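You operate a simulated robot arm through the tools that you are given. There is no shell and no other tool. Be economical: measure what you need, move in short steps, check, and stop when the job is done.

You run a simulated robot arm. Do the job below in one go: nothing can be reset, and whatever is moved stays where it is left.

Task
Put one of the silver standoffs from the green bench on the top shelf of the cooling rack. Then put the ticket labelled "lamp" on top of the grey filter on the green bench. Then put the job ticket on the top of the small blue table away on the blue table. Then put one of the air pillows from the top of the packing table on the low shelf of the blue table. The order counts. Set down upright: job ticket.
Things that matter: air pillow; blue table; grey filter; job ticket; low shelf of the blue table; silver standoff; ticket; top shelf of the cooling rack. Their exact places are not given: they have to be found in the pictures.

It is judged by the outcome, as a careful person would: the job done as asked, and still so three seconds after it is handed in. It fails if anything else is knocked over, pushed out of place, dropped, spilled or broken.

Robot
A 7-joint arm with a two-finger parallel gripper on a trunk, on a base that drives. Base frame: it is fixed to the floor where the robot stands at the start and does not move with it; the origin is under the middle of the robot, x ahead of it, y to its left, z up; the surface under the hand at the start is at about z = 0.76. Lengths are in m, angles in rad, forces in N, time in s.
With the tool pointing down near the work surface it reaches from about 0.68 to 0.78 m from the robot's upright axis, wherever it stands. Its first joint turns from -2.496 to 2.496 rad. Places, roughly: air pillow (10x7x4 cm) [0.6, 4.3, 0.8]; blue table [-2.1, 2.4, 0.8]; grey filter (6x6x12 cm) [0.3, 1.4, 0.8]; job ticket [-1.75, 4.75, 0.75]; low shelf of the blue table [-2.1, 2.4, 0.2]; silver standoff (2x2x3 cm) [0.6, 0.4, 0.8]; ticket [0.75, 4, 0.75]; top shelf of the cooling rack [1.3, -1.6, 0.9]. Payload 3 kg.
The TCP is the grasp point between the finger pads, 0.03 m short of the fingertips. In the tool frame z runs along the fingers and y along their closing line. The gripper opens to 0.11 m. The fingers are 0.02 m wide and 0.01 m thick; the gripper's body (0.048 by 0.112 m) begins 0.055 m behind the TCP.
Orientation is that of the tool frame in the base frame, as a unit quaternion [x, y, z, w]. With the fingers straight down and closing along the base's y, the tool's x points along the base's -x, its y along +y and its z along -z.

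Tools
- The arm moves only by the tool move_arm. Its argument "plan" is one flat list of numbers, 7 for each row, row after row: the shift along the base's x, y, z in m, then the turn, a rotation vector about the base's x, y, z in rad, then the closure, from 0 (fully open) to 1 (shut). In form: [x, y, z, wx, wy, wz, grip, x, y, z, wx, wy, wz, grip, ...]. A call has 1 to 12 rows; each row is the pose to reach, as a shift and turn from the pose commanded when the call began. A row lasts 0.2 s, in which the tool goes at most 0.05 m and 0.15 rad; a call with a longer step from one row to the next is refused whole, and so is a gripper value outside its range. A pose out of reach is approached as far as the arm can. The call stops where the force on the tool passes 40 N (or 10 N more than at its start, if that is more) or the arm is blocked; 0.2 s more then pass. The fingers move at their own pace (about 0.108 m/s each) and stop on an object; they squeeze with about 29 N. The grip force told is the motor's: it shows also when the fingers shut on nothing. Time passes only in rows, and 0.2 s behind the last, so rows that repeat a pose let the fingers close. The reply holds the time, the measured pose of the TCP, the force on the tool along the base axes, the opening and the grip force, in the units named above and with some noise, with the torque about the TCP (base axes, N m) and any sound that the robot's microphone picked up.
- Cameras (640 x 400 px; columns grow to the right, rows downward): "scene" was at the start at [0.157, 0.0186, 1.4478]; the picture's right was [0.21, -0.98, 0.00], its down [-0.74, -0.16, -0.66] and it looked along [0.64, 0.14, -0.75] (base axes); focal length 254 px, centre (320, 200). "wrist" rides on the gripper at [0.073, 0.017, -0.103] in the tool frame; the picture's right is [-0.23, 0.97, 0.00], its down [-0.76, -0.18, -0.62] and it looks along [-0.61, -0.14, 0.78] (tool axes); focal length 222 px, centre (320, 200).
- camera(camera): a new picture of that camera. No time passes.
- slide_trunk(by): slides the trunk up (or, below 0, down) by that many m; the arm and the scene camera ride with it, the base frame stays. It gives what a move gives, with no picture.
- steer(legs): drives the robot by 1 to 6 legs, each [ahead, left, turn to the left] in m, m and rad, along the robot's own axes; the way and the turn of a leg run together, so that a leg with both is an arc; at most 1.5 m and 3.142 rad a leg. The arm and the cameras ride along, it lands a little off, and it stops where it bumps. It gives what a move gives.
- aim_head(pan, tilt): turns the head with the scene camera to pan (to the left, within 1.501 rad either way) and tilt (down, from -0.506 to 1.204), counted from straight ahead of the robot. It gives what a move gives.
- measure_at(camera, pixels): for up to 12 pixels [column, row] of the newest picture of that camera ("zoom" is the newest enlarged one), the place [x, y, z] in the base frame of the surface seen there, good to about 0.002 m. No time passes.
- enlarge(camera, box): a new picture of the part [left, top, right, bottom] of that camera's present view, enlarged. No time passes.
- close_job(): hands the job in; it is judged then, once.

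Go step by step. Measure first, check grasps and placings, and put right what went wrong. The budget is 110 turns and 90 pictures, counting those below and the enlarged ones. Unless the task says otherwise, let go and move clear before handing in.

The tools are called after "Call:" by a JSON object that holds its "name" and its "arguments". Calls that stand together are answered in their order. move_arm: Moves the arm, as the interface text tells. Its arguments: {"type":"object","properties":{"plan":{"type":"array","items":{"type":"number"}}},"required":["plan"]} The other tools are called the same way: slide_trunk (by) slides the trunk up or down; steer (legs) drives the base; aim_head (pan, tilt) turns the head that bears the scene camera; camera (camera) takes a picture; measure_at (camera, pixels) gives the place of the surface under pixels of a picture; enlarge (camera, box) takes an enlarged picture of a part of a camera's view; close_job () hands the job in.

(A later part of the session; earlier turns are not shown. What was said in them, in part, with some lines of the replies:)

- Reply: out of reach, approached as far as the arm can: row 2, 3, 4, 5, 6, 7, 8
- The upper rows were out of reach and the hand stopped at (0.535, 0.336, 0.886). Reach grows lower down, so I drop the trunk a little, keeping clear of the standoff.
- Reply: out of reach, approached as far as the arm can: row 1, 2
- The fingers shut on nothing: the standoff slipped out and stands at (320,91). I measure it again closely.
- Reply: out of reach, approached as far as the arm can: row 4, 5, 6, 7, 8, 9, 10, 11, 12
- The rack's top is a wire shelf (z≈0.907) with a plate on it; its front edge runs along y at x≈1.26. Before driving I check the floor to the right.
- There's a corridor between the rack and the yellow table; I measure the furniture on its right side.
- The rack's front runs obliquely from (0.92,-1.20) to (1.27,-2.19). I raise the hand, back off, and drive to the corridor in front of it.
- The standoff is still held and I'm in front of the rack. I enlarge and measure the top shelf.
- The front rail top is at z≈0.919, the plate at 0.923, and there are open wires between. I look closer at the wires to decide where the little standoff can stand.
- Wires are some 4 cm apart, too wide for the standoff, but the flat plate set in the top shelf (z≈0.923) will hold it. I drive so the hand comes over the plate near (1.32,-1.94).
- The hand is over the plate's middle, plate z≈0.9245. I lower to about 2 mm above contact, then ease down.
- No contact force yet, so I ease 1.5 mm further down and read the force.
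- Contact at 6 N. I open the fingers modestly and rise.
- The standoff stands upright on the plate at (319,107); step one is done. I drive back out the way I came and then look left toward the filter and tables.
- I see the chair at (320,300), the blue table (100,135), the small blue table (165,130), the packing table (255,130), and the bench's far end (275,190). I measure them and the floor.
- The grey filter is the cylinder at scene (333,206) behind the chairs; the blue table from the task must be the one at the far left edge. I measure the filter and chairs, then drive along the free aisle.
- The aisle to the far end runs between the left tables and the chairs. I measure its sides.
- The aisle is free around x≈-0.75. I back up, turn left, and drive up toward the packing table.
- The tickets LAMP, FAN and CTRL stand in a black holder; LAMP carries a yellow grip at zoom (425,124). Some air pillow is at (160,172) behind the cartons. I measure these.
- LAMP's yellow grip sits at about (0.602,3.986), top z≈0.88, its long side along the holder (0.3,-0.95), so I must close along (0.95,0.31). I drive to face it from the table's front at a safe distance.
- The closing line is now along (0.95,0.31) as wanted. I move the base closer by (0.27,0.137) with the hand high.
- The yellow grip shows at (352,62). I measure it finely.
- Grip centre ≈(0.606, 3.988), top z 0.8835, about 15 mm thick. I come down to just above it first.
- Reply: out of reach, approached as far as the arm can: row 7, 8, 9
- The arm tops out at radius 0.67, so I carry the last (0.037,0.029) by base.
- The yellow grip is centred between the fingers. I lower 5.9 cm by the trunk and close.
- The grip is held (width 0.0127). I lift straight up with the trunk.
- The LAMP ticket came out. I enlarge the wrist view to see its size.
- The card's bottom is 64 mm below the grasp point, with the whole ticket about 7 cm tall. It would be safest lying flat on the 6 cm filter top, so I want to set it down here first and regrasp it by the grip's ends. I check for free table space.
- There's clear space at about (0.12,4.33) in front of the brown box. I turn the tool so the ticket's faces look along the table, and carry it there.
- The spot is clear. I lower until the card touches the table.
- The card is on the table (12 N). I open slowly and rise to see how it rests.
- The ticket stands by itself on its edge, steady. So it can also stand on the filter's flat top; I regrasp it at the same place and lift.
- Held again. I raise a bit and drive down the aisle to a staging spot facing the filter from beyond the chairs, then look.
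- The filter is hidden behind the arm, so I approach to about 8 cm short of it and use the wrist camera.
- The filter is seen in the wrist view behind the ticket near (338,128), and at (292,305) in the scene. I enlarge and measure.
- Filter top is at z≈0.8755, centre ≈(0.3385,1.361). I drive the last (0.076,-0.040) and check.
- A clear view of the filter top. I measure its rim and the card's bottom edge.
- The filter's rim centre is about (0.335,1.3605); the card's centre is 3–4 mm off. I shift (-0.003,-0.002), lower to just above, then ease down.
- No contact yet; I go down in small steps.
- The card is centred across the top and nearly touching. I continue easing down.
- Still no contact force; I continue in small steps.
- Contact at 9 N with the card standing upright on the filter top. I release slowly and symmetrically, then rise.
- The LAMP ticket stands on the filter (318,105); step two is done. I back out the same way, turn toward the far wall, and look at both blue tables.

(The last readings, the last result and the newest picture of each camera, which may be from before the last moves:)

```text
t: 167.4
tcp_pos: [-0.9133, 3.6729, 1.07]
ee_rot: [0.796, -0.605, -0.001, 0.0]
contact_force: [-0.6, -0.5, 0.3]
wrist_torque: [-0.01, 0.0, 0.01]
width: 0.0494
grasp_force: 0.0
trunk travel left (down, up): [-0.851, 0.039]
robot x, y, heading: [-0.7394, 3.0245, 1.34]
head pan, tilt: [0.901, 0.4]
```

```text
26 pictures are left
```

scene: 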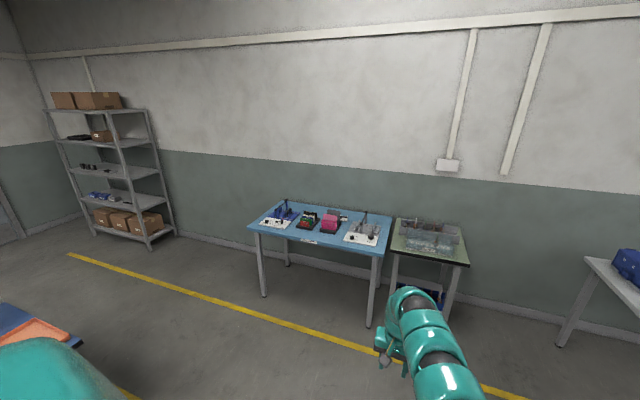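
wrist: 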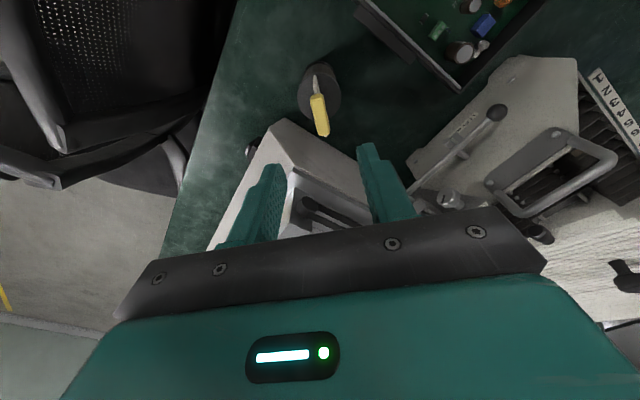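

Call:
{"name": "enlarge", "arguments": {"camera": "scene", "box": [240, 190, 400, 260]}}

Call:
{"name": "aim_head", "arguments": {"pan": 1.5, "tilt": 0.6}}

Call:
{"name": "camera", "arguments": {"camera": "scene"}}

```text
4.00 times, centred on (320, 225) of scene
```

zoom: 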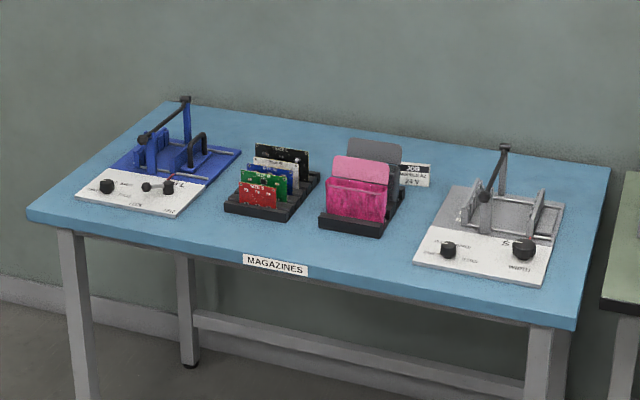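

```text
t: 168.4
tcp_pos: [-0.9126, 3.6728, 1.0699]
ee_rot: [0.795, -0.606, 0.0, 0.0]
contact_force: [-0.5, 0.6, 0.1]
wrist_torque: [-0.05, -0.02, -0.02]
width: 0.0495
grasp_force: 0.0
trunk travel left (down, up): [-0.851, 0.039]
robot x, y, heading: [-0.7398, 3.0236, 1.339]
head pan, tilt: [1.499, 0.6]
```

```text
24 pictures are left
```

scene: 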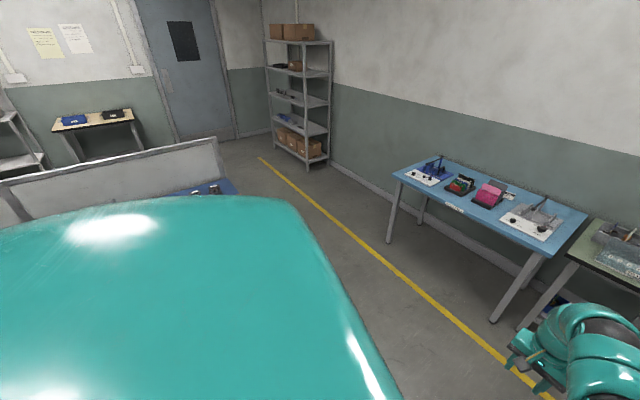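

The job ticket is the white card "JOB … 24 V" at zoom (413,175), behind the pink magazine. I measure around it in the present view (508,197).

Call:
{"name": "enlarge", "arguments": {"camera": "scene", "box": [440, 165, 560, 240]}}

Call:
{"name": "measure_at", "arguments": {"camera": "zoom", "pixels": [[345, 165], [380, 165], [365, 150], [365, 180], [350, 155], [390, 180]]}}

```text
5.33 times, centred on (500, 202) of scene
```

zoom: 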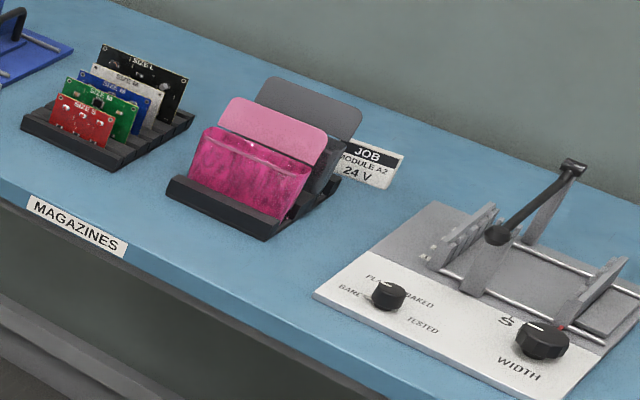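

```text
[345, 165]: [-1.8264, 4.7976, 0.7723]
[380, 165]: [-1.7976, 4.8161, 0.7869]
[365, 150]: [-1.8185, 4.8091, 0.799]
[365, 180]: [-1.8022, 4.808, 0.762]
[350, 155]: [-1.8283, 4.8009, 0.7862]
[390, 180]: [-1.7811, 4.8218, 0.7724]
```

The ticket stands at about (-1.80,4.81), about 4 cm tall. I drive nearer, keeping the hand high, and look from close.

Call:
{"name": "steer", "arguments": {"legs": [[0.787, 1.048, 0]]}}

Call:
{"name": "camera", "arguments": {"camera": "wrist"}}

Call:
{"name": "aim_head", "arguments": {"pan": 0.2, "tilt": 0.7}}

Call:
{"name": "camera", "arguments": {"camera": "scene"}}

```text
t: 175.0
tcp_pos: [-1.7609, 4.6815, 1.0702]
ee_rot: [0.797, -0.604, 0.0, 0.0]
contact_force: [0.5, -0.2, 0.3]
wrist_torque: [-0.04, 0.03, -0.03]
width: 0.0493
grasp_force: 0.1
trunk travel left (down, up): [-0.851, 0.039]
robot x, y, heading: [-1.5851, 4.036, 1.341]
head pan, tilt: [1.499, 0.6]
```

```text
22 pictures are left
```

wrist: 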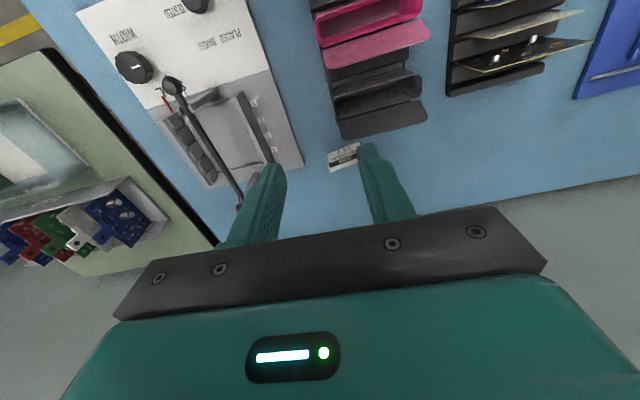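

```text
t: 176.5
tcp_pos: [-1.76, 4.6809, 1.0705]
ee_rot: [0.797, -0.604, -0.001, -0.001]
contact_force: [0.1, -0.8, 0.3]
wrist_torque: [0.07, 0.02, -0.01]
width: 0.0496
grasp_force: 0.1
trunk travel left (down, up): [-0.851, 0.039]
robot x, y, heading: [-1.5814, 4.0363, 1.342]
head pan, tilt: [0.201, 0.7]
```

```text
21 pictures are left
```

scene: 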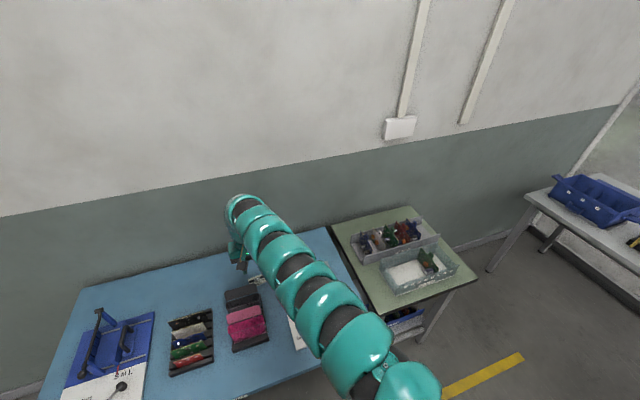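

The ticket is in the wrist view at (345,157). I enlarge and measure it.

Call:
{"name": "enlarge", "arguments": {"camera": "wrist", "box": [310, 130, 380, 180]}}

Call:
{"name": "measure_at", "arguments": {"camera": "zoom", "pixels": [[180, 200], [180, 310], [300, 200], [300, 240], [420, 150], [440, 100], [380, 115], [200, 240], [350, 165], [150, 250], [450, 215], [320, 300]]}}

```text
8.00 times, centred on (345, 155) of wrist
```

zoom: 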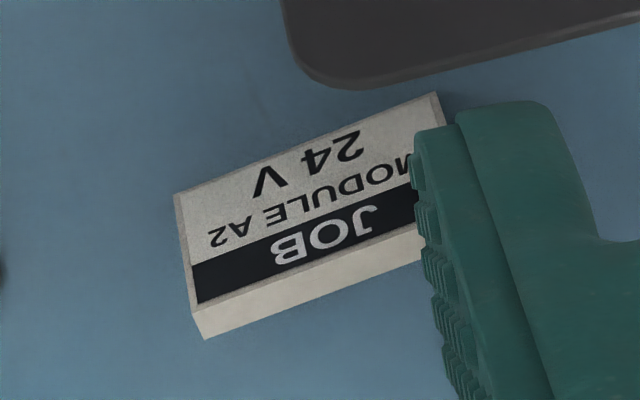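

```text
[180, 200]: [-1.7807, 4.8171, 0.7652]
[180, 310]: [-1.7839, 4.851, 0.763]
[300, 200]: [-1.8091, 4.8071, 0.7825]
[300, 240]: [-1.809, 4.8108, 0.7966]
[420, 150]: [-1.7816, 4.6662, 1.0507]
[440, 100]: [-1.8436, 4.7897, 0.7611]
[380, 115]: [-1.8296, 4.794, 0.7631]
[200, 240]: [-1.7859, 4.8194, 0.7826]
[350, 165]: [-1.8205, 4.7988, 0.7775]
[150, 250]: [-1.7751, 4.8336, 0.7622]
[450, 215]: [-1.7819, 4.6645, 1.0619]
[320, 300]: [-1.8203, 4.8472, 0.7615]
```

The job ticket is a block about 6.5 cm wide, 4 cm tall, standing, facing (0.39,-0.92). I measure the grey magazine nearby and the ticket's thickness for finger clearance.

Call:
{"name": "measure_at", "arguments": {"camera": "wrist", "pixels": [[345, 133], [380, 128], [420, 118], [342, 95], [415, 78], [380, 100], [345, 115]]}}

Call:
{"name": "measure_at", "arguments": {"camera": "zoom", "pixels": [[205, 325], [300, 300], [300, 285], [195, 300], [400, 258]]}}

```text
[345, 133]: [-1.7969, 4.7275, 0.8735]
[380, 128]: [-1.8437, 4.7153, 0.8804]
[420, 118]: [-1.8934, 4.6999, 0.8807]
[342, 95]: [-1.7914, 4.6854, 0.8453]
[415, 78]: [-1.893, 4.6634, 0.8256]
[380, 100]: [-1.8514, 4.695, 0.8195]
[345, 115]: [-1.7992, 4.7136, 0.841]
```

```text
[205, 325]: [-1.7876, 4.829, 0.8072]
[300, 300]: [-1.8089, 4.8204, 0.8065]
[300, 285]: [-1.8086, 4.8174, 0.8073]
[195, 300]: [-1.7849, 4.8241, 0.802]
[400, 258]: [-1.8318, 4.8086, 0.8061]
```

The magazine's nearest top corner is (-1.797,4.728,0.874). I'll grip the ticket by its parallel ends (closing along (0.92,0.40)), fairly high so the wrist camera clears the magazine. I turn, open, and drive over it.

Call:
{"name": "move_arm", "arguments": {"plan": [0, 0, 0, 0, 0, 0.138, 0.15, 0, 0, 0, 0, 0, 0.138, 0.15]}}

Call:
{"name": "steer", "arguments": {"legs": [[0.1164, 0.0846, 0]]}}

Call:
{"name": "slide_trunk", "arguments": {"by": -0.17}}

Call:
{"name": "camera", "arguments": {"camera": "wrist"}}

```text
t: 177.1
tcp_pos: [-1.7614, 4.6812, 1.0695]
ee_rot: [0.837, -0.546, -0.001, -0.001]
contact_force: [-0.1, 0.6, 0.3]
wrist_torque: [-0.01, -0.01, -0.04]
width: 0.0933
grasp_force: 0.1
trunk travel left (down, up): [-0.851, 0.039]
robot x, y, heading: [-1.584, 4.0362, 1.345]
head pan, tilt: [0.201, 0.7]
```

```text
t: 178.5
tcp_pos: [-1.8169, 4.815, 1.0693]
ee_rot: [0.837, -0.548, 0.0, 0.0]
contact_force: [-0.3, 0.3, -0.4]
wrist_torque: [-0.01, -0.01, -0.04]
width: 0.0935
grasp_force: 0.0
trunk travel left (down, up): [-0.851, 0.039]
robot x, y, heading: [-1.6417, 4.1713, 1.344]
head pan, tilt: [0.201, 0.7]
```

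```text
t: 180.4
tcp_pos: [-1.8163, 4.8147, 0.8995]
ee_rot: [0.837, -0.548, -0.001, 0.0]
contact_force: [0.7, -0.5, 0.1]
wrist_torque: [0.03, -0.01, -0.02]
width: 0.0934
grasp_force: 0.0
trunk travel left (down, up): [-0.681, 0.209]
robot x, y, heading: [-1.6414, 4.1687, 1.346]
head pan, tilt: [0.201, 0.7]
```

```text
19 pictures are left
```

wrist: 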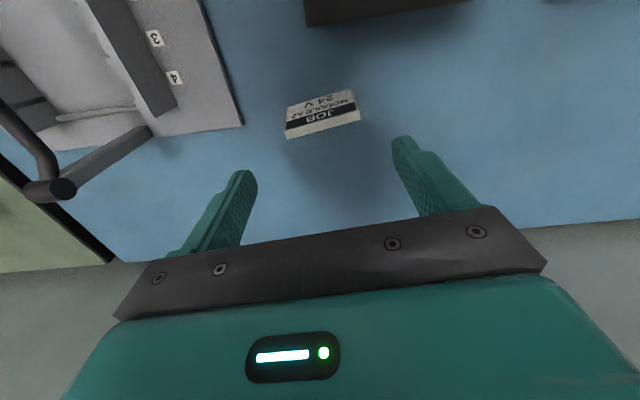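

The ticket lies between the fingers, aligned. I measure its ends to confirm centring.

Call:
{"name": "measure_at", "arguments": {"camera": "wrist", "pixels": [[288, 128], [290, 134], [358, 115], [353, 95], [288, 112], [323, 126], [322, 110], [322, 102], [250, 190], [400, 150], [60, 185], [130, 140]]}}

```text
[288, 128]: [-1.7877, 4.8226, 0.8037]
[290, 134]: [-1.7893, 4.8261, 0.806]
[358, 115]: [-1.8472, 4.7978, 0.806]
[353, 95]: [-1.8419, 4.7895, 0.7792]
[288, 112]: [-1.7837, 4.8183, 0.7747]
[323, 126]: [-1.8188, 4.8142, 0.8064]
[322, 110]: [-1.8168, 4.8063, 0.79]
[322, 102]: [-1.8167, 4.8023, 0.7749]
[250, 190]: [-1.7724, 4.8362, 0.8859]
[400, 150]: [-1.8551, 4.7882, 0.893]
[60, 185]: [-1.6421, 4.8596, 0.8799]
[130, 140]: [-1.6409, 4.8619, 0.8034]
```

Centred within 2–3 mm. I lower to TCP z≈0.808 and close.

Call:
{"name": "slide_trunk", "arguments": {"by": -0.0925}}

Call:
{"name": "move_arm", "arguments": {"plan": [0, 0, 0, 0, 0, 0, 0.3, 0, 0, 0, 0, 0, 0, 0.42, 0, 0, 0, 0, 0, 0, 0.55, 0, 0, 0, 0, 0, 0, 0.6, 0, 0, 0, 0, 0, 0, 0.6]}}

Call:
{"name": "camera", "arguments": {"camera": "wrist"}}

```text
t: 181.7
tcp_pos: [-1.8174, 4.8139, 0.8083]
ee_rot: [0.837, -0.547, -0.001, 0.0]
contact_force: [-0.1, 0.6, 0.7]
wrist_torque: [0.01, -0.02, -0.05]
width: 0.0934
grasp_force: 0.1
trunk travel left (down, up): [-0.588, 0.302]
robot x, y, heading: [-1.6396, 4.1712, 1.343]
head pan, tilt: [0.201, 0.7]
```

```text
t: 182.8
tcp_pos: [-1.8165, 4.8139, 0.8069]
ee_rot: [0.837, -0.547, -0.001, -0.001]
contact_force: [0.5, 0.5, -0.2]
wrist_torque: [0.0, 0.03, -0.06]
width: 0.0683
grasp_force: 29.0
trunk travel left (down, up): [-0.588, 0.302]
robot x, y, heading: [-1.6406, 4.1683, 1.34]
head pan, tilt: [0.201, 0.7]
```

```text
18 pictures are left
```

wrist: 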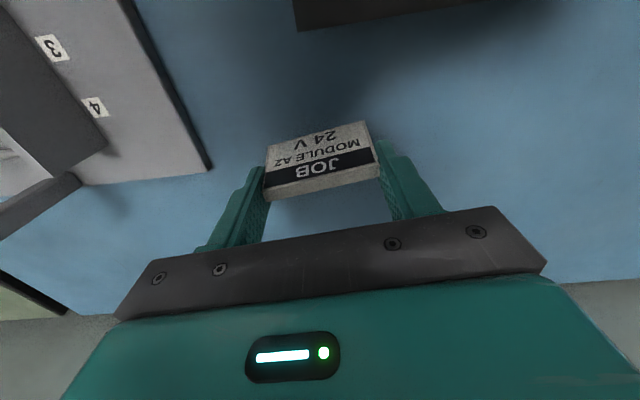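

Held (width 0.068). I lift with the trunk, retreat, and turn so that the scene camera can see the blue table.

Call:
{"name": "slide_trunk", "arguments": {"by": 0.03}}

Call:
{"name": "slide_trunk", "arguments": {"by": 0.22}}

Call:
{"name": "steer", "arguments": {"legs": [[-0.5, -0.3, 0], [-0.4, -0.45, 0], [0, 0, 1.1]]}}

Call:
{"name": "aim_head", "arguments": {"pan": 0.6, "tilt": 0.55}}

Call:
{"name": "camera", "arguments": {"camera": "scene"}}

```text
t: 183.6
tcp_pos: [-1.8175, 4.8153, 0.8371]
ee_rot: [0.837, -0.547, 0.0, -0.001]
contact_force: [-0.4, -0.1, 0.4]
wrist_torque: [-0.01, 0.02, 0.02]
width: 0.068
grasp_force: 28.9
trunk travel left (down, up): [-0.618, 0.272]
robot x, y, heading: [-1.6372, 4.1676, 1.345]
head pan, tilt: [0.201, 0.7]
```

```text
t: 185.9
tcp_pos: [-1.8168, 4.8148, 1.0576]
ee_rot: [0.837, -0.547, -0.001, 0.0]
contact_force: [0.1, 0.1, -0.2]
wrist_torque: [-0.01, -0.01, -0.02]
width: 0.0681
grasp_force: 29.0
trunk travel left (down, up): [-0.838, 0.052]
robot x, y, heading: [-1.6421, 4.1707, 1.344]
head pan, tilt: [0.201, 0.7]
```

```text
t: 195.1
tcp_pos: [-1.7685, 3.2471, 1.0574]
ee_rot: [1.0, -0.029, -0.001, 0.0]
contact_force: [-0.2, -0.1, 1.1]
wrist_torque: [-0.04, -0.02, 0.02]
width: 0.0683
grasp_force: 28.9
trunk travel left (down, up): [-0.838, 0.052]
robot x, y, heading: [-1.1132, 3.1109, 2.444]
head pan, tilt: [0.201, 0.7]
```

```text
t: 195.9
tcp_pos: [-1.7684, 3.2471, 1.0576]
ee_rot: [1.0, -0.028, -0.001, -0.001]
contact_force: [0.8, 0.2, 0.1]
wrist_torque: [0.0, -0.03, 0.0]
width: 0.0683
grasp_force: 28.8
trunk travel left (down, up): [-0.838, 0.052]
robot x, y, heading: [-1.1112, 3.1095, 2.448]
head pan, tilt: [0.6, 0.55]
```

```text
17 pictures are left
```

scene: 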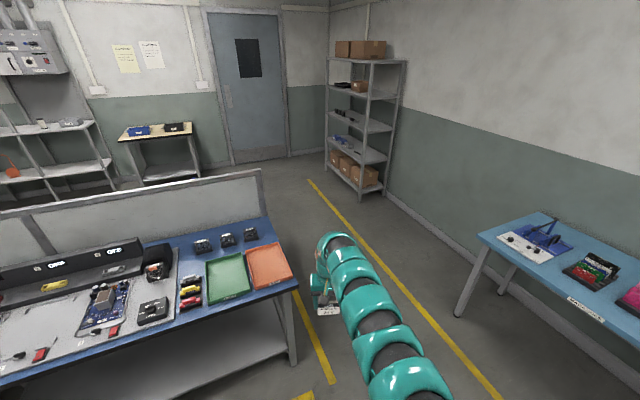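

The blue table is in view with trays and tools. I enlarge to find where a job ticket belongs.

Call:
{"name": "enlarge", "arguments": {"camera": "scene", "box": [130, 215, 310, 340]}}

Call:
{"name": "enlarge", "arguments": {"camera": "scene", "box": [0, 225, 190, 390]}}

```text
3.20 times, centred on (220, 278) of scene
```

zoom: 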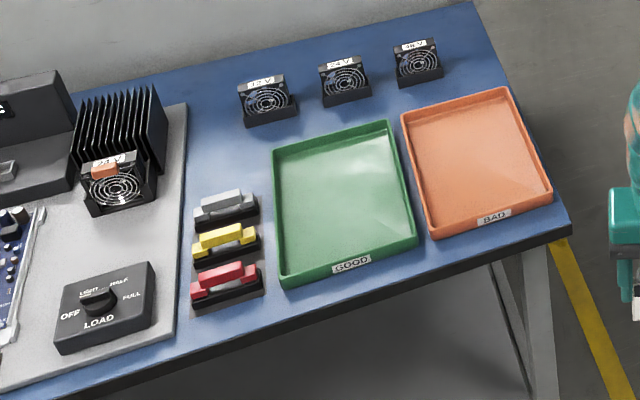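

```text
2.42 times, centred on (95, 308) of scene
```

zoom: 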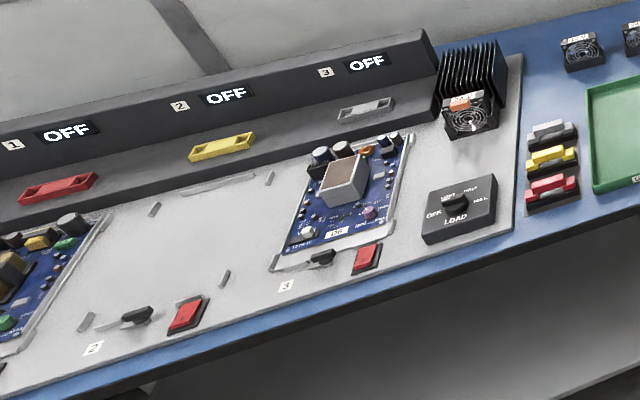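

The blue top has free space between the mat, the plugs, the green tray and the first fan (scene ≈(190,262)). I measure it and its surroundings.

Call:
{"name": "measure_at", "arguments": {"camera": "scene", "pixels": [[190, 262], [178, 262], [207, 266], [190, 277], [203, 254], [190, 317], [172, 256], [207, 275], [193, 252], [204, 247], [186, 268], [200, 262]]}}

Call:
{"name": "measure_at", "arguments": {"camera": "scene", "pixels": [[200, 370], [270, 345], [150, 385], [285, 330], [240, 340], [275, 395]]}}

```text
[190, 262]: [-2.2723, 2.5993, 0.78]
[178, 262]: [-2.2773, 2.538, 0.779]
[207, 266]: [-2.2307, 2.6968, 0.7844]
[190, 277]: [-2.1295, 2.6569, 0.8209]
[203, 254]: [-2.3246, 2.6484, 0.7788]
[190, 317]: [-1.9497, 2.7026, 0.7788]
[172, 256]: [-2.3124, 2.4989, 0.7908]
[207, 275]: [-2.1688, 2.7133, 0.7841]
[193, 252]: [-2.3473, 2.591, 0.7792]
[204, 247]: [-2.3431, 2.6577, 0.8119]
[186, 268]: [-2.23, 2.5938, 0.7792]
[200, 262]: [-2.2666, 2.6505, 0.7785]
```

```text
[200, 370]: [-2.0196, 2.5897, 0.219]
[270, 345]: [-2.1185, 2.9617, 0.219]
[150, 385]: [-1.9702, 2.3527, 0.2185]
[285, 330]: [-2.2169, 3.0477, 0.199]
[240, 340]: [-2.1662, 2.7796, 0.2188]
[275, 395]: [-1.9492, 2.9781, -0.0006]
```

Clear spot P≈(-2.23,2.618) on the blue top (z 0.779), a 13.7 cm gap between mat and green tray. I turn, drive there and lower to a few centimetres above.

Call:
{"name": "steer", "arguments": {"legs": [[0, 0, 0.517], [0.4204, 0.367, 0]]}}

Call:
{"name": "camera", "arguments": {"camera": "wrist"}}

```text
t: 200.6
tcp_pos: [-2.2342, 2.6231, 1.0573]
ee_rot: [0.975, 0.223, 0.0, 0.0]
contact_force: [-0.2, 0.9, 0.3]
wrist_torque: [0.04, 0.02, 0.01]
width: 0.068
grasp_force: 28.8
trunk travel left (down, up): [-0.838, 0.052]
robot x, y, heading: [-1.5953, 2.8281, 2.954]
head pan, tilt: [0.6, 0.55]
```

```text
14 pictures are left
```

wrist: 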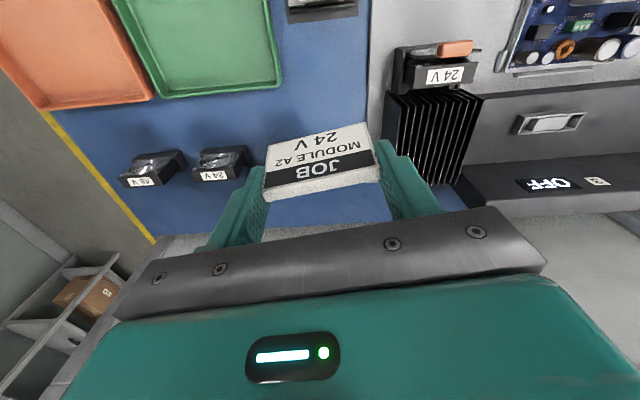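

The hand is over the spot. I lower to just above the top and check once more.

Call:
{"name": "slide_trunk", "arguments": {"by": -0.19}}

Call:
{"name": "camera", "arguments": {"camera": "wrist"}}

```text
t: 202.7
tcp_pos: [-2.2351, 2.6241, 0.8674]
ee_rot: [0.975, 0.223, 0.0, 0.0]
contact_force: [0.0, 0.1, -0.4]
wrist_torque: [-0.03, -0.01, 0.0]
width: 0.0682
grasp_force: 28.7
trunk travel left (down, up): [-0.648, 0.242]
robot x, y, heading: [-1.5933, 2.8209, 2.955]
head pan, tilt: [0.6, 0.55]
```

```text
13 pictures are left
```

wrist: 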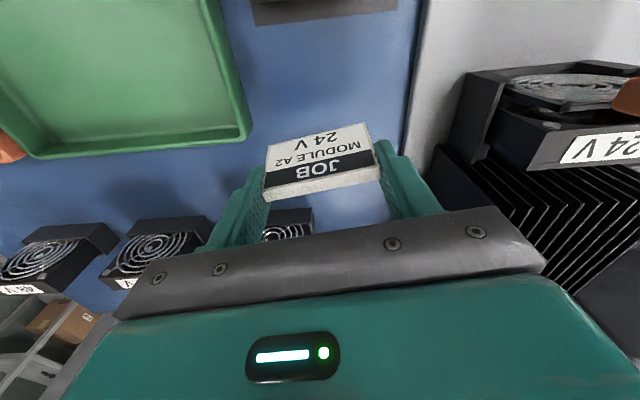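

I measure the heat sink, fan and tray nearest the fingers to be sure of room to open.

Call:
{"name": "measure_at", "arguments": {"camera": "wrist", "pixels": [[438, 165], [450, 200], [470, 120], [248, 130], [240, 150], [300, 220], [270, 225], [430, 150], [330, 225], [185, 215]]}}

```text
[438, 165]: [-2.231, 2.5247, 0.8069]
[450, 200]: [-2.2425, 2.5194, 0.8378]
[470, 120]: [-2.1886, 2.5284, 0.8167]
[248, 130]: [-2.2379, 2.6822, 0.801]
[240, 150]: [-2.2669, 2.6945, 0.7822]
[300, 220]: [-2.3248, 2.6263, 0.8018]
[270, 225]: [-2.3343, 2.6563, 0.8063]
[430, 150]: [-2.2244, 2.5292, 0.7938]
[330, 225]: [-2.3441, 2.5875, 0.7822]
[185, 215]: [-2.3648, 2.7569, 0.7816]
```

The green tray is only ~1.2 cm from the left finger, so I shift 1.3 cm toward the heat sink, then lower and ease down.

Call:
{"name": "move_arm", "arguments": {"plan": [0.004, -0.013, 0, 0, 0, 0, 0.6, 0.004, -0.013, 0, 0, 0, 0, 0.6]}}

Call:
{"name": "slide_trunk", "arguments": {"by": -0.0385}}

Call:
{"name": "move_arm", "arguments": {"plan": [0, 0, -0.001, 0, 0, 0, 0.6, 0, 0, -0.002, 0, 0, 0, 0.6]}}

```text
t: 203.3
tcp_pos: [-2.2274, 2.6114, 0.8691]
ee_rot: [0.974, 0.225, -0.001, 0.001]
contact_force: [0.5, 0.3, 0.2]
wrist_torque: [0.05, 0.02, 0.0]
width: 0.0681
grasp_force: 28.8
out of reach, approached as far as the arm can: row 1
trunk travel left (down, up): [-0.648, 0.242]
robot x, y, heading: [-1.5905, 2.8251, 2.95]
head pan, tilt: [0.6, 0.55]
```

```text
t: 204.1
tcp_pos: [-2.2282, 2.6144, 0.8296]
ee_rot: [0.975, 0.223, 0.0, 0.0]
contact_force: [-0.2, -0.4, 0.5]
wrist_torque: [0.01, 0.03, 0.0]
width: 0.0684
grasp_force: 28.5
trunk travel left (down, up): [-0.61, 0.28]
robot x, y, heading: [-1.5957, 2.8197, 2.953]
head pan, tilt: [0.6, 0.55]
```

```text
t: 204.7
tcp_pos: [-2.2276, 2.6134, 0.8261]
ee_rot: [0.975, 0.223, -0.001, 0.0]
contact_force: [0.6, -0.6, 1.4]
wrist_torque: [0.0, -0.06, 0.0]
width: 0.0683
grasp_force: 29.1
trunk travel left (down, up): [-0.61, 0.28]
robot x, y, heading: [-1.5983, 2.8222, 2.954]
head pan, tilt: [0.6, 0.55]
```

Call:
{"name": "move_arm", "arguments": {"plan": [0, 0, -0.0007, 0, 0, 0, 0.6, 0, 0, -0.0014, 0, 0, 0, 0.6]}}

```text
t: 205.3
tcp_pos: [-2.2278, 2.6127, 0.8271]
ee_rot: [0.975, 0.223, -0.002, 0.001]
contact_force: [-0.8, -0.3, 8.0]
wrist_torque: [-0.04, 0.0, 0.01]
width: 0.0684
grasp_force: 29.2
trunk travel left (down, up): [-0.61, 0.28]
robot x, y, heading: [-1.5947, 2.8258, 2.952]
head pan, tilt: [0.6, 0.55]
```

Contact at 8 N. I open slowly to about 0.085 m and rise.

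Call:
{"name": "move_arm", "arguments": {"plan": [0, 0, 0.0005, 0, 0, 0, 0.37, 0, 0, 0.0005, 0, 0, 0, 0.33, 0, 0, 0.0005, 0, 0, 0, 0.28, 0, 0, 0.0005, 0, 0, 0, 0.22, 0, 0, 0.0005, 0, 0, 0, 0.22]}}

Call:
{"name": "slide_trunk", "arguments": {"by": 0.12}}

Call:
{"name": "camera", "arguments": {"camera": "wrist"}}

```text
t: 206.5
tcp_pos: [-2.2264, 2.6126, 0.8267]
ee_rot: [0.975, 0.223, 0.0, 0.0]
contact_force: [-0.4, -0.9, 0.0]
wrist_torque: [-0.02, 0.0, 0.01]
width: 0.0859
grasp_force: 0.1
trunk travel left (down, up): [-0.61, 0.28]
robot x, y, heading: [-1.5946, 2.8236, 2.951]
head pan, tilt: [0.6, 0.55]
```

```text
t: 208.0
tcp_pos: [-2.2272, 2.6129, 0.9449]
ee_rot: [0.975, 0.223, 0.0, 0.0]
contact_force: [0.3, 1.0, -0.6]
wrist_torque: [0.02, -0.01, 0.0]
width: 0.0861
grasp_force: 0.1
trunk travel left (down, up): [-0.73, 0.16]
robot x, y, heading: [-1.5951, 2.8216, 2.956]
head pan, tilt: [0.6, 0.55]
```

```text
12 pictures are left
```

wrist: 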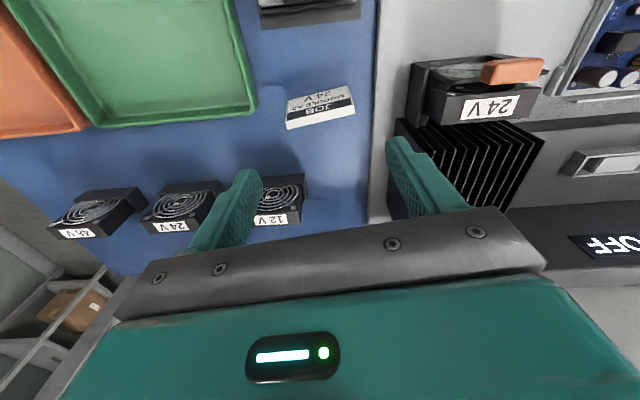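

The job ticket stands upright on the blue top; step three is done. Next the air pillow: I rise, back out, turn round and drive to the packing table in front of the nearer pillow (~(0.41,4.23)).

Call:
{"name": "slide_trunk", "arguments": {"by": 0.12}}

Call:
{"name": "steer", "arguments": {"legs": [[-0.78, 0, 0], [0, 0, -3.135], [0.236, 1.381, 0]]}}

Call:
{"name": "move_arm", "arguments": {"plan": [0, 0, 0, 0, 0, -0.138, 0.1, 0, 0, 0, 0, 0, -0.138, 0.1]}}

Call:
{"name": "aim_head", "arguments": {"pan": 0.7, "tilt": 0.75}}

Call:
{"name": "camera", "arguments": {"camera": "scene"}}

```text
t: 209.5
tcp_pos: [-2.2276, 2.6126, 1.0666]
ee_rot: [0.975, 0.223, 0.0, 0.001]
contact_force: [1.3, -1.0, 0.6]
wrist_torque: [0.01, -0.01, 0.01]
width: 0.086
grasp_force: 0.1
trunk travel left (down, up): [-0.85, 0.04]
robot x, y, heading: [-1.5927, 2.8245, 2.95]
head pan, tilt: [0.6, 0.55]
```

```text
t: 227.6
tcp_pos: [0.3084, 4.1844, 1.0666]
ee_rot: [-0.218, 0.976, 0.0, 0.0]
contact_force: [0.2, -0.4, 0.4]
wrist_torque: [0.01, -0.01, -0.04]
width: 0.0857
grasp_force: 0.2
trunk travel left (down, up): [-0.85, 0.04]
robot x, y, heading: [-0.3279, 3.9794, -0.199]
head pan, tilt: [0.6, 0.55]
```

```text
t: 228.2
tcp_pos: [0.3071, 4.1831, 1.0659]
ee_rot: [-0.151, 0.989, 0.0, 0.002]
contact_force: [-0.1, -0.5, -0.1]
wrist_torque: [-0.02, -0.04, 0.03]
width: 0.099
grasp_force: 0.0
trunk travel left (down, up): [-0.85, 0.04]
robot x, y, heading: [-0.3279, 3.9799, -0.189]
head pan, tilt: [0.6, 0.55]
```

```text
t: 229.0
tcp_pos: [0.3071, 4.1827, 1.0664]
ee_rot: [-0.151, 0.989, 0.0, 0.001]
contact_force: [-1.1, 0.9, -0.1]
wrist_torque: [0.03, 0.0, -0.02]
width: 0.0991
grasp_force: 0.0
trunk travel left (down, up): [-0.85, 0.04]
robot x, y, heading: [-0.3296, 3.9742, -0.202]
head pan, tilt: [0.7, 0.75]
```

```text
11 pictures are left
```

scene: 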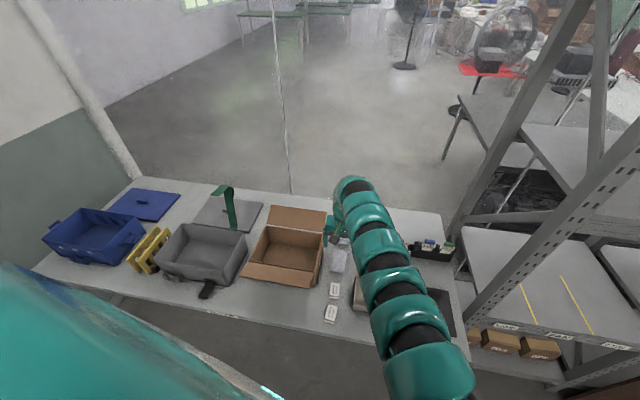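

Call:
{"name": "enlarge", "arguments": {"camera": "scene", "box": [295, 220, 375, 290]}}

Call:
{"name": "camera", "arguments": {"camera": "wrist"}}

```text
5.71 times, centred on (335, 255) of scene
```

zoom: 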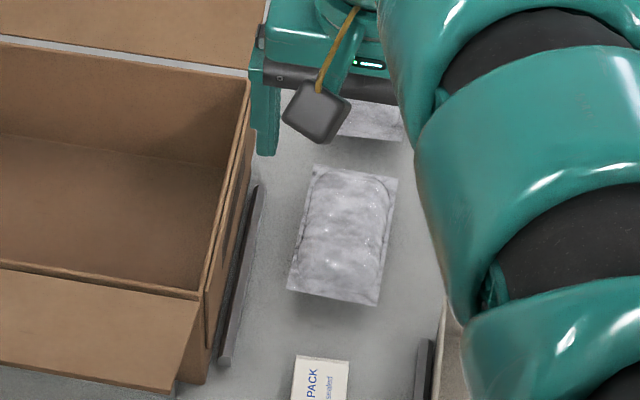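

```text
9 pictures are left
```

wrist: 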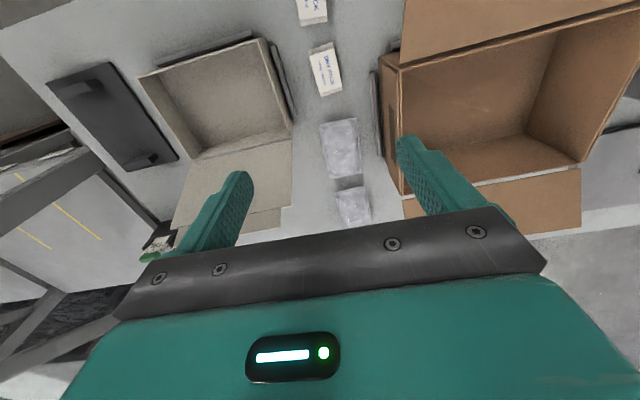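

I measure the nearer pillow's outline and the boxes' nearest rims.

Call:
{"name": "measure_at", "arguments": {"camera": "zoom", "pixels": [[320, 168], [394, 182], [373, 299], [291, 288], [343, 235], [300, 230], [385, 240], [250, 200], [440, 330]]}}

Call:
{"name": "measure_at", "arguments": {"camera": "wrist", "pixels": [[340, 150], [400, 130], [382, 75], [290, 165], [292, 205], [392, 95], [285, 120], [325, 70]]}}

```text
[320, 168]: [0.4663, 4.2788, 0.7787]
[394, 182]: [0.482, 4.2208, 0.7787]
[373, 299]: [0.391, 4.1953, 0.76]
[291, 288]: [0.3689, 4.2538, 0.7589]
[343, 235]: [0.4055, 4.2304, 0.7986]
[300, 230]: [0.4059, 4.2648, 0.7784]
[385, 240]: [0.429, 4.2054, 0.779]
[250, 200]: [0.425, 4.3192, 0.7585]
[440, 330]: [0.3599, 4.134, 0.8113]
```

```text
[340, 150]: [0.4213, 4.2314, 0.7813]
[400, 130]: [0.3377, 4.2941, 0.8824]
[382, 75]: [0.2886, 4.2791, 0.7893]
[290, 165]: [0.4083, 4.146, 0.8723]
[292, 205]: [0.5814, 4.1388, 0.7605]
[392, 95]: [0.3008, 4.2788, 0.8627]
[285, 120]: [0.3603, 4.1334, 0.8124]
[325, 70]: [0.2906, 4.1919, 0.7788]
```

Pillow A is centred at (0.427,4.237), its 6–7 cm width along the closing line, with ~8 cm to box rims on each side. I drive over it and lower partway.

Call:
{"name": "steer", "arguments": {"legs": [[0.1072, 0.0763, 0]]}}

Call:
{"name": "slide_trunk", "arguments": {"by": -0.16}}

Call:
{"name": "camera", "arguments": {"camera": "wrist"}}

```text
t: 230.2
tcp_pos: [0.428, 4.2368, 1.065]
ee_rot: [-0.151, 0.989, 0.0, 0.0]
contact_force: [0.1, 0.0, 0.3]
wrist_torque: [0.02, 0.01, -0.03]
width: 0.0989
grasp_force: 0.1
trunk travel left (down, up): [-0.85, 0.04]
robot x, y, heading: [-0.207, 4.0302, -0.203]
head pan, tilt: [0.7, 0.75]
```

```text
t: 232.1
tcp_pos: [0.4276, 4.2356, 0.9065]
ee_rot: [-0.15, 0.989, 0.0, 0.001]
contact_force: [-0.5, -0.1, 0.1]
wrist_torque: [0.0, 0.03, 0.0]
width: 0.0988
grasp_force: 0.1
trunk travel left (down, up): [-0.69, 0.2]
robot x, y, heading: [-0.2037, 4.034, -0.198]
head pan, tilt: [0.7, 0.75]
```

```text
8 pictures are left
```

wrist: 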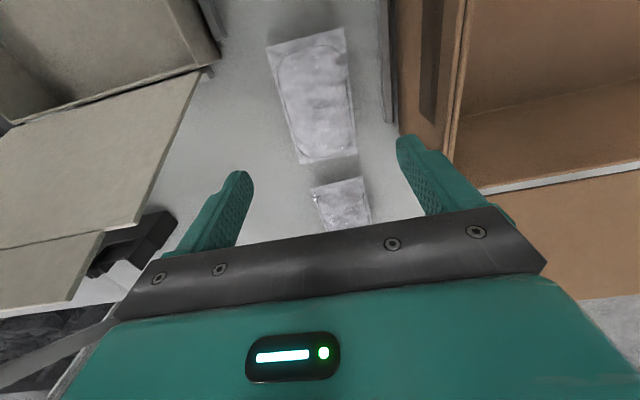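

The cream lid is on the left and the brown box on the right of the fingers. I measure the closest points and the pillow's sides.

Call:
{"name": "measure_at", "arguments": {"camera": "wrist", "pixels": [[198, 76], [165, 155], [138, 222], [165, 220], [445, 135], [455, 90], [470, 180], [285, 100], [350, 90], [320, 100], [315, 155], [240, 185]]}}

```text
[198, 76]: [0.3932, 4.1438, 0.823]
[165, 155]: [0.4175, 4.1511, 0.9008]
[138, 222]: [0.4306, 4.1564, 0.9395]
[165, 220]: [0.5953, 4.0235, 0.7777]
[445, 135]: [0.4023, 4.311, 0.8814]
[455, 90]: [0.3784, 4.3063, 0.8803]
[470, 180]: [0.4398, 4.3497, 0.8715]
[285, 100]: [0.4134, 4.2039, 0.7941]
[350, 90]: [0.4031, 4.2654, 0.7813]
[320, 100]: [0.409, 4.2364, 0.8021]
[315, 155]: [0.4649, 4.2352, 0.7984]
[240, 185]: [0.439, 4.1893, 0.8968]
```

Pillow and hand agree within 5 mm, with 2 cm clearance each side. I lower to TCP z≈0.792 and close.

Call:
{"name": "slide_trunk", "arguments": {"by": -0.1145}}

Call:
{"name": "move_arm", "arguments": {"plan": [0, 0, 0, 0, 0, 0, 0.25, 0, 0, 0, 0, 0, 0, 0.4, 0, 0, 0, 0, 0, 0, 0.55, 0, 0, 0, 0, 0, 0, 0.6, 0, 0, 0, 0, 0, 0, 0.6]}}

Call:
{"name": "slide_trunk", "arguments": {"by": 0.04}}

Call:
{"name": "camera", "arguments": {"camera": "wrist"}}

```text
t: 233.5
tcp_pos: [0.4274, 4.2369, 0.7926]
ee_rot: [-0.149, 0.989, 0.001, 0.001]
contact_force: [0.7, 1.1, -0.2]
wrist_torque: [0.01, 0.01, 0.05]
width: 0.0989
grasp_force: 0.1
trunk travel left (down, up): [-0.575, 0.315]
robot x, y, heading: [-0.2089, 4.0317, -0.198]
head pan, tilt: [0.7, 0.75]
```

```text
t: 234.7
tcp_pos: [0.4276, 4.2376, 0.7917]
ee_rot: [-0.15, 0.989, 0.001, 0.001]
contact_force: [0.0, -0.5, -0.1]
wrist_torque: [0.0, -0.02, 0.03]
width: 0.0605
grasp_force: 29.2
trunk travel left (down, up): [-0.575, 0.315]
robot x, y, heading: [-0.2077, 4.029, -0.2]
head pan, tilt: [0.7, 0.75]
```

```text
t: 235.6
tcp_pos: [0.4291, 4.2362, 0.8316]
ee_rot: [-0.151, 0.989, 0.001, 0.0]
contact_force: [0.1, -0.4, 0.1]
wrist_torque: [0.03, 0.0, -0.02]
width: 0.0602
grasp_force: 28.6
trunk travel left (down, up): [-0.615, 0.275]
robot x, y, heading: [-0.2114, 4.0309, -0.197]
head pan, tilt: [0.7, 0.75]
```

```text
7 pictures are left
```

wrist: 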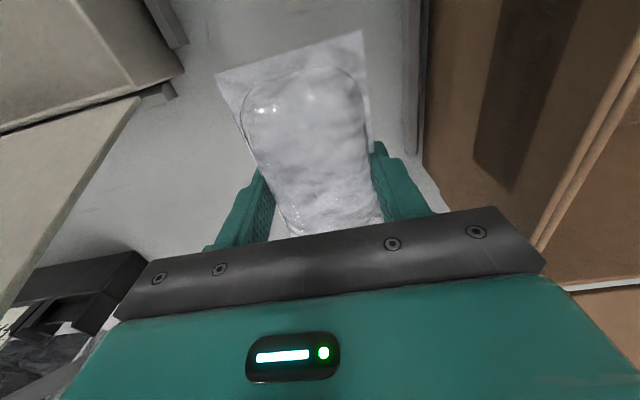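

The pillow is held (width 0.060). I lift, back out, drive to the aisle before the blue table and turn to face it.

Call:
{"name": "slide_trunk", "arguments": {"by": 0.23}}

Call:
{"name": "steer", "arguments": {"legs": [[-0.5, -0.2, 0], [0, -1.05, 0], [0, 0, 3.141]]}}

Call:
{"name": "slide_trunk", "arguments": {"by": -0.5}}

Call:
{"name": "aim_head", "arguments": {"pan": 0.15, "tilt": 0.6}}

Call:
{"name": "camera", "arguments": {"camera": "scene"}}

```text
t: 238.0
tcp_pos: [0.428, 4.2366, 1.0608]
ee_rot: [-0.151, 0.989, 0.0, 0.001]
contact_force: [0.1, 0.3, -0.4]
wrist_torque: [0.03, -0.01, 0.0]
width: 0.0602
grasp_force: 28.7
trunk travel left (down, up): [-0.845, 0.045]
robot x, y, heading: [-0.2131, 4.0294, -0.196]
head pan, tilt: [0.7, 0.75]
```

```text
t: 253.4
tcp_pos: [-1.5852, 2.7107, 1.0617]
ee_rot: [0.988, 0.153, -0.001, 0.0]
contact_force: [0.5, 0.5, -0.5]
wrist_torque: [0.01, -0.01, -0.02]
width: 0.0601
grasp_force: 29.0
trunk travel left (down, up): [-0.845, 0.045]
robot x, y, heading: [-0.9537, 2.9208, 2.947]
head pan, tilt: [0.7, 0.75]
```

```text
refused: -0.5 is not a number from -0.4 to 0.4
```

```text
t: 254.4
tcp_pos: [-1.5855, 2.7093, 1.0625]
ee_rot: [0.988, 0.154, -0.002, 0.0]
contact_force: [0.7, -0.5, -0.7]
wrist_torque: [-0.02, -0.01, 0.0]
width: 0.0602
grasp_force: 28.7
trunk travel left (down, up): [-0.845, 0.045]
robot x, y, heading: [-0.9523, 2.9205, 2.951]
head pan, tilt: [0.15, 0.6]
```

```text
6 pictures are left
```

scene: 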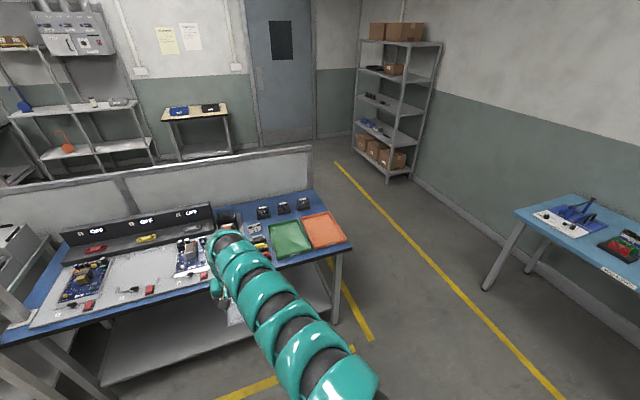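

The trunk takes at most 0.4 per call. The low shelf is visible and empty; I measure its front edge and surface and lower the trunk in two steps.

Call:
{"name": "measure_at", "arguments": {"camera": "scene", "pixels": [[108, 381], [150, 366], [200, 346], [150, 340], [190, 325], [315, 300], [318, 285], [120, 350], [200, 300], [130, 310]]}}

Call:
{"name": "slide_trunk", "arguments": {"by": -0.4}}

Call:
{"name": "slide_trunk", "arguments": {"by": -0.3}}

Call:
{"name": "camera", "arguments": {"camera": "scene"}}

```text
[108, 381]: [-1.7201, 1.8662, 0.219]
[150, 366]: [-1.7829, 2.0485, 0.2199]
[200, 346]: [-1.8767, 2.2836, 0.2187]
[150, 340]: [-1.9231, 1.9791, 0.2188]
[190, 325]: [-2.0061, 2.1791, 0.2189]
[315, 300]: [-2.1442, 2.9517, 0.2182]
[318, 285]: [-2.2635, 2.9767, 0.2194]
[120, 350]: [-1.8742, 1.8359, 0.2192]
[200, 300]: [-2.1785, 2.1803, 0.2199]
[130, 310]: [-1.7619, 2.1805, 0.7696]
```

```text
t: 258.2
tcp_pos: [-1.585, 2.7103, 0.6632]
ee_rot: [0.988, 0.153, -0.001, 0.0]
contact_force: [0.5, -0.2, 0.2]
wrist_torque: [-0.02, -0.02, 0.0]
width: 0.0604
grasp_force: 29.5
trunk travel left (down, up): [-0.445, 0.445]
robot x, y, heading: [-0.9508, 2.9143, 2.952]
head pan, tilt: [0.15, 0.6]
```

```text
t: 261.2
tcp_pos: [-1.5849, 2.7101, 0.3619]
ee_rot: [0.988, 0.153, -0.001, 0.001]
contact_force: [0.2, -0.3, -0.8]
wrist_torque: [0.01, 0.0, 0.02]
width: 0.0602
grasp_force: 28.8
trunk travel left (down, up): [-0.145, 0.745]
robot x, y, heading: [-0.9499, 2.9181, 2.945]
head pan, tilt: [0.15, 0.6]
```

```text
5 pictures are left
```

scene: 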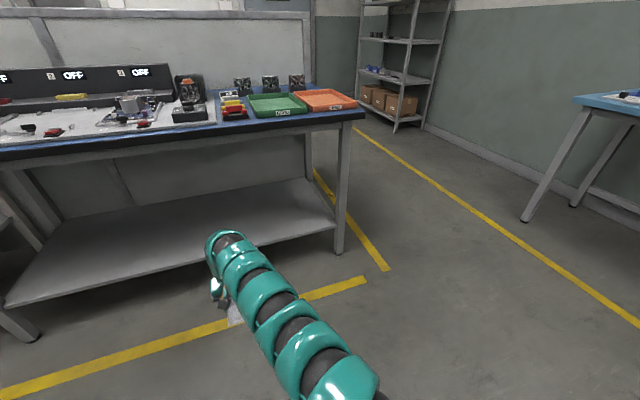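

The shelf is empty, front edge at n≈1.08. I measure the arm's top heights and the tabletop's underside edge to be sure the arm fits beneath.

Call:
{"name": "measure_at", "arguments": {"camera": "scene", "pixels": [[222, 234], [240, 250], [265, 285], [300, 325], [345, 375], [200, 138], [200, 130], [120, 150], [220, 285], [235, 315], [200, 235]]}}

```text
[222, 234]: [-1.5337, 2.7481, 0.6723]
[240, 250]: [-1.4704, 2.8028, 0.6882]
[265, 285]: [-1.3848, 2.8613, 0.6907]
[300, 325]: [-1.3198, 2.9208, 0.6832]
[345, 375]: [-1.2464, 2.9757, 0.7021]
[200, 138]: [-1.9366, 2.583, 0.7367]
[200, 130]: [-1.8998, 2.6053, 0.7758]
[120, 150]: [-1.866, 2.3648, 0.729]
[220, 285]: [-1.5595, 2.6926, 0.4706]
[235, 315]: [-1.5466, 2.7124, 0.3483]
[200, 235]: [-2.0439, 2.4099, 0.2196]
```

Arm top is ~0.33 above the TCP and the underside is at 0.73, so at TCP 0.29 there's 10 cm to spare. I lower and drive in 0.53 m.

Call:
{"name": "slide_trunk", "arguments": {"by": -0.07}}

Call:
{"name": "steer", "arguments": {"legs": [[0.464, 0.256, 0]]}}

Call:
{"name": "camera", "arguments": {"camera": "wrist"}}

```text
t: 262.3
tcp_pos: [-1.5843, 2.71, 0.2916]
ee_rot: [0.988, 0.153, -0.001, 0.001]
contact_force: [0.0, 0.4, 0.2]
wrist_torque: [-0.05, -0.01, 0.0]
width: 0.0604
grasp_force: 29.2
trunk travel left (down, up): [-0.075, 0.815]
robot x, y, heading: [-0.949, 2.9154, 2.949]
head pan, tilt: [0.15, 0.6]
```

```text
t: 265.4
tcp_pos: [-2.084, 2.546, 0.2909]
ee_rot: [0.988, 0.155, -0.001, 0.0]
contact_force: [1.2, 0.7, -0.4]
wrist_torque: [0.02, -0.01, -0.02]
width: 0.0602
grasp_force: 29.0
trunk travel left (down, up): [-0.075, 0.815]
robot x, y, heading: [-1.4497, 2.7519, 2.948]
head pan, tilt: [0.15, 0.6]
```

```text
4 pictures are left
```

wrist: 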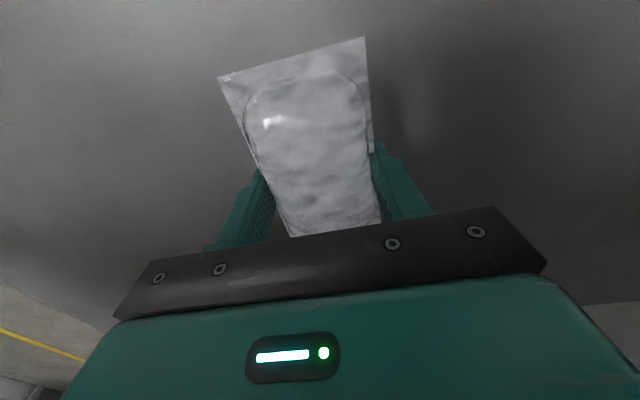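

The pillow is over the shelf. I lower to near contact and ease down.

Call:
{"name": "slide_trunk", "arguments": {"by": -0.0365}}

Call:
{"name": "move_arm", "arguments": {"plan": [0, 0, -0.001, 0, 0, 0, 0.6, 0, 0, -0.002, 0, 0, 0, 0.6]}}

```text
t: 266.2
tcp_pos: [-2.0849, 2.5469, 0.2541]
ee_rot: [0.988, 0.154, -0.001, 0.0]
contact_force: [0.0, 0.4, 0.2]
wrist_torque: [-0.03, 0.03, 0.0]
width: 0.0605
grasp_force: 28.9
trunk travel left (down, up): [-0.039, 0.851]
robot x, y, heading: [-1.4503, 2.7585, 2.951]
head pan, tilt: [0.15, 0.6]
```

```text
t: 266.8
tcp_pos: [-2.0839, 2.5464, 0.2532]
ee_rot: [0.988, 0.154, 0.0, 0.0]
contact_force: [0.6, -0.3, 0.6]
wrist_torque: [0.0, 0.02, 0.01]
width: 0.0602
grasp_force: 28.8
trunk travel left (down, up): [-0.039, 0.851]
robot x, y, heading: [-1.4495, 2.7573, 2.947]
head pan, tilt: [0.15, 0.6]
```

Call:
{"name": "move_arm", "arguments": {"plan": [0, 0, -0.0007, 0, 0, 0, 0.6, 0, 0, -0.0014, 0, 0, 0, 0.6]}}

```text
t: 267.4
tcp_pos: [-2.0851, 2.5469, 0.2524]
ee_rot: [0.988, 0.154, 0.0, 0.001]
contact_force: [-0.7, -0.3, 0.1]
wrist_torque: [-0.03, 0.01, 0.02]
width: 0.0604
grasp_force: 29.1
trunk travel left (down, up): [-0.039, 0.851]
robot x, y, heading: [-1.4525, 2.7606, 2.95]
head pan, tilt: [0.15, 0.6]
```

Nearly down; one millimetre more, then I open and rise a little.

Call:
{"name": "move_arm", "arguments": {"plan": [0, 0, -0.001, 0, 0, 0, 0.6, 0, 0, -0.001, 0, 0, 0, 0.6, 0, 0, -0.001, 0, 0, 0, 0.4, 0, 0, -0.001, 0, 0, 0, 0.3, 0, 0, -0.001, 0, 0, 0, 0.15, 0, 0, -0.001, 0, 0, 0, 0.15, 0, 0, -0.001, 0, 0, 0, 0.1]}}

Call:
{"name": "slide_trunk", "arguments": {"by": 0.07}}

Call:
{"name": "camera", "arguments": {"camera": "wrist"}}

```text
t: 269.0
tcp_pos: [-2.0835, 2.5457, 0.2505]
ee_rot: [0.988, 0.155, 0.0, 0.0]
contact_force: [0.1, 0.4, 0.2]
wrist_torque: [0.01, 0.01, 0.02]
width: 0.0991
grasp_force: 0.0
trunk travel left (down, up): [-0.039, 0.851]
robot x, y, heading: [-1.4474, 2.7521, 2.952]
head pan, tilt: [0.15, 0.6]
```

```text
t: 270.1
tcp_pos: [-2.0837, 2.5463, 0.32]
ee_rot: [0.988, 0.154, -0.002, 0.0]
contact_force: [0.3, 0.3, -0.6]
wrist_torque: [0.04, -0.02, 0.04]
width: 0.0991
grasp_force: 0.2
trunk travel left (down, up): [-0.109, 0.781]
robot x, y, heading: [-1.4488, 2.7589, 2.949]
head pan, tilt: [0.15, 0.6]
```

```text
3 pictures are left
```

wrist: 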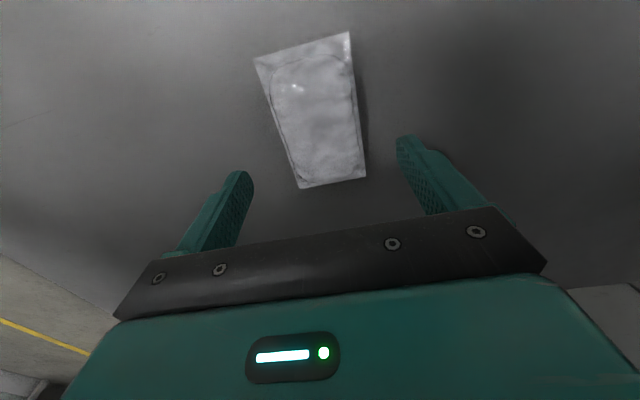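

The pillow lies flat on the low shelf, clear of the fingers. I back straight out and check the blue table once more.

Call:
{"name": "steer", "arguments": {"legs": [[-0.464, -0.256, 0]]}}

Call:
{"name": "camera", "arguments": {"camera": "scene"}}

```text
t: 273.2
tcp_pos: [-1.5785, 2.7108, 0.3215]
ee_rot: [0.988, 0.155, -0.001, 0.0]
contact_force: [0.0, 0.3, 0.0]
wrist_torque: [0.02, -0.03, -0.04]
width: 0.099
grasp_force: 0.1
trunk travel left (down, up): [-0.109, 0.781]
robot x, y, heading: [-0.9457, 2.9251, 2.957]
head pan, tilt: [0.15, 0.6]
```

```text
2 pictures are left
```

scene: 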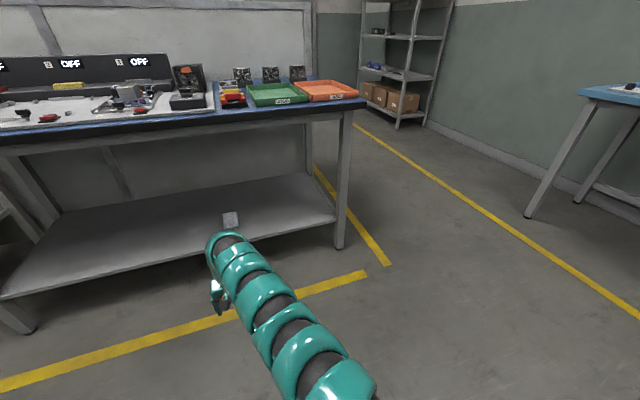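

The pillow rests on the shelf at (230,220). I take one enlargement of the table top to confirm the ticket.

Call:
{"name": "enlarge", "arguments": {"camera": "scene", "box": [170, 50, 320, 125]}}

```text
4.27 times, centred on (245, 88) of scene
```

zoom: 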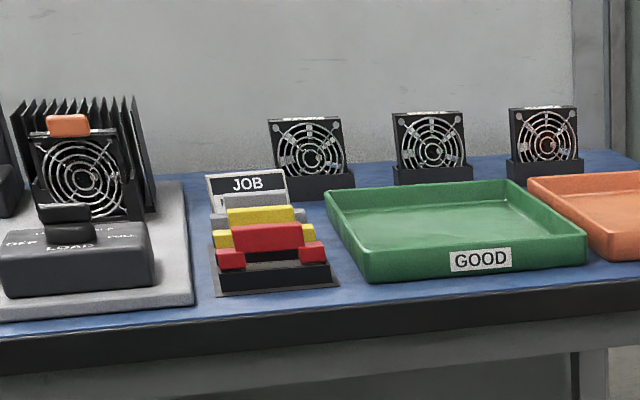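

The JOB ticket stands upright behind the plugs, and nothing around it has moved. All four placings are done, so I hand in.

Call:
{"name": "close_job", "arguments": {}}

```text
The job is handed in.
```

All four items were set down in the order asked, and the job is handed in.

- **Silver standoff:** it stands upright on the flat plate on the cooling rack's top shelf. The bare wires were too far apart to hold it.
- **"Lamp" ticket:** it stands on its edge on top of the grey filter. The ticket is thin, so this is the least stable of the four. It was standing when I last looked, right after letting go.
- **Job ticket:** it stands upright on the blue table, behind the coloured plugs.
- **Air pillow:** it lies flat on the low shelf of the blue table.

The first try at the standoff slipped out of the fingers as I lifted. It stayed standing on the bench, and I picked it up on the second try. I saw nothing else knocked over or moved.
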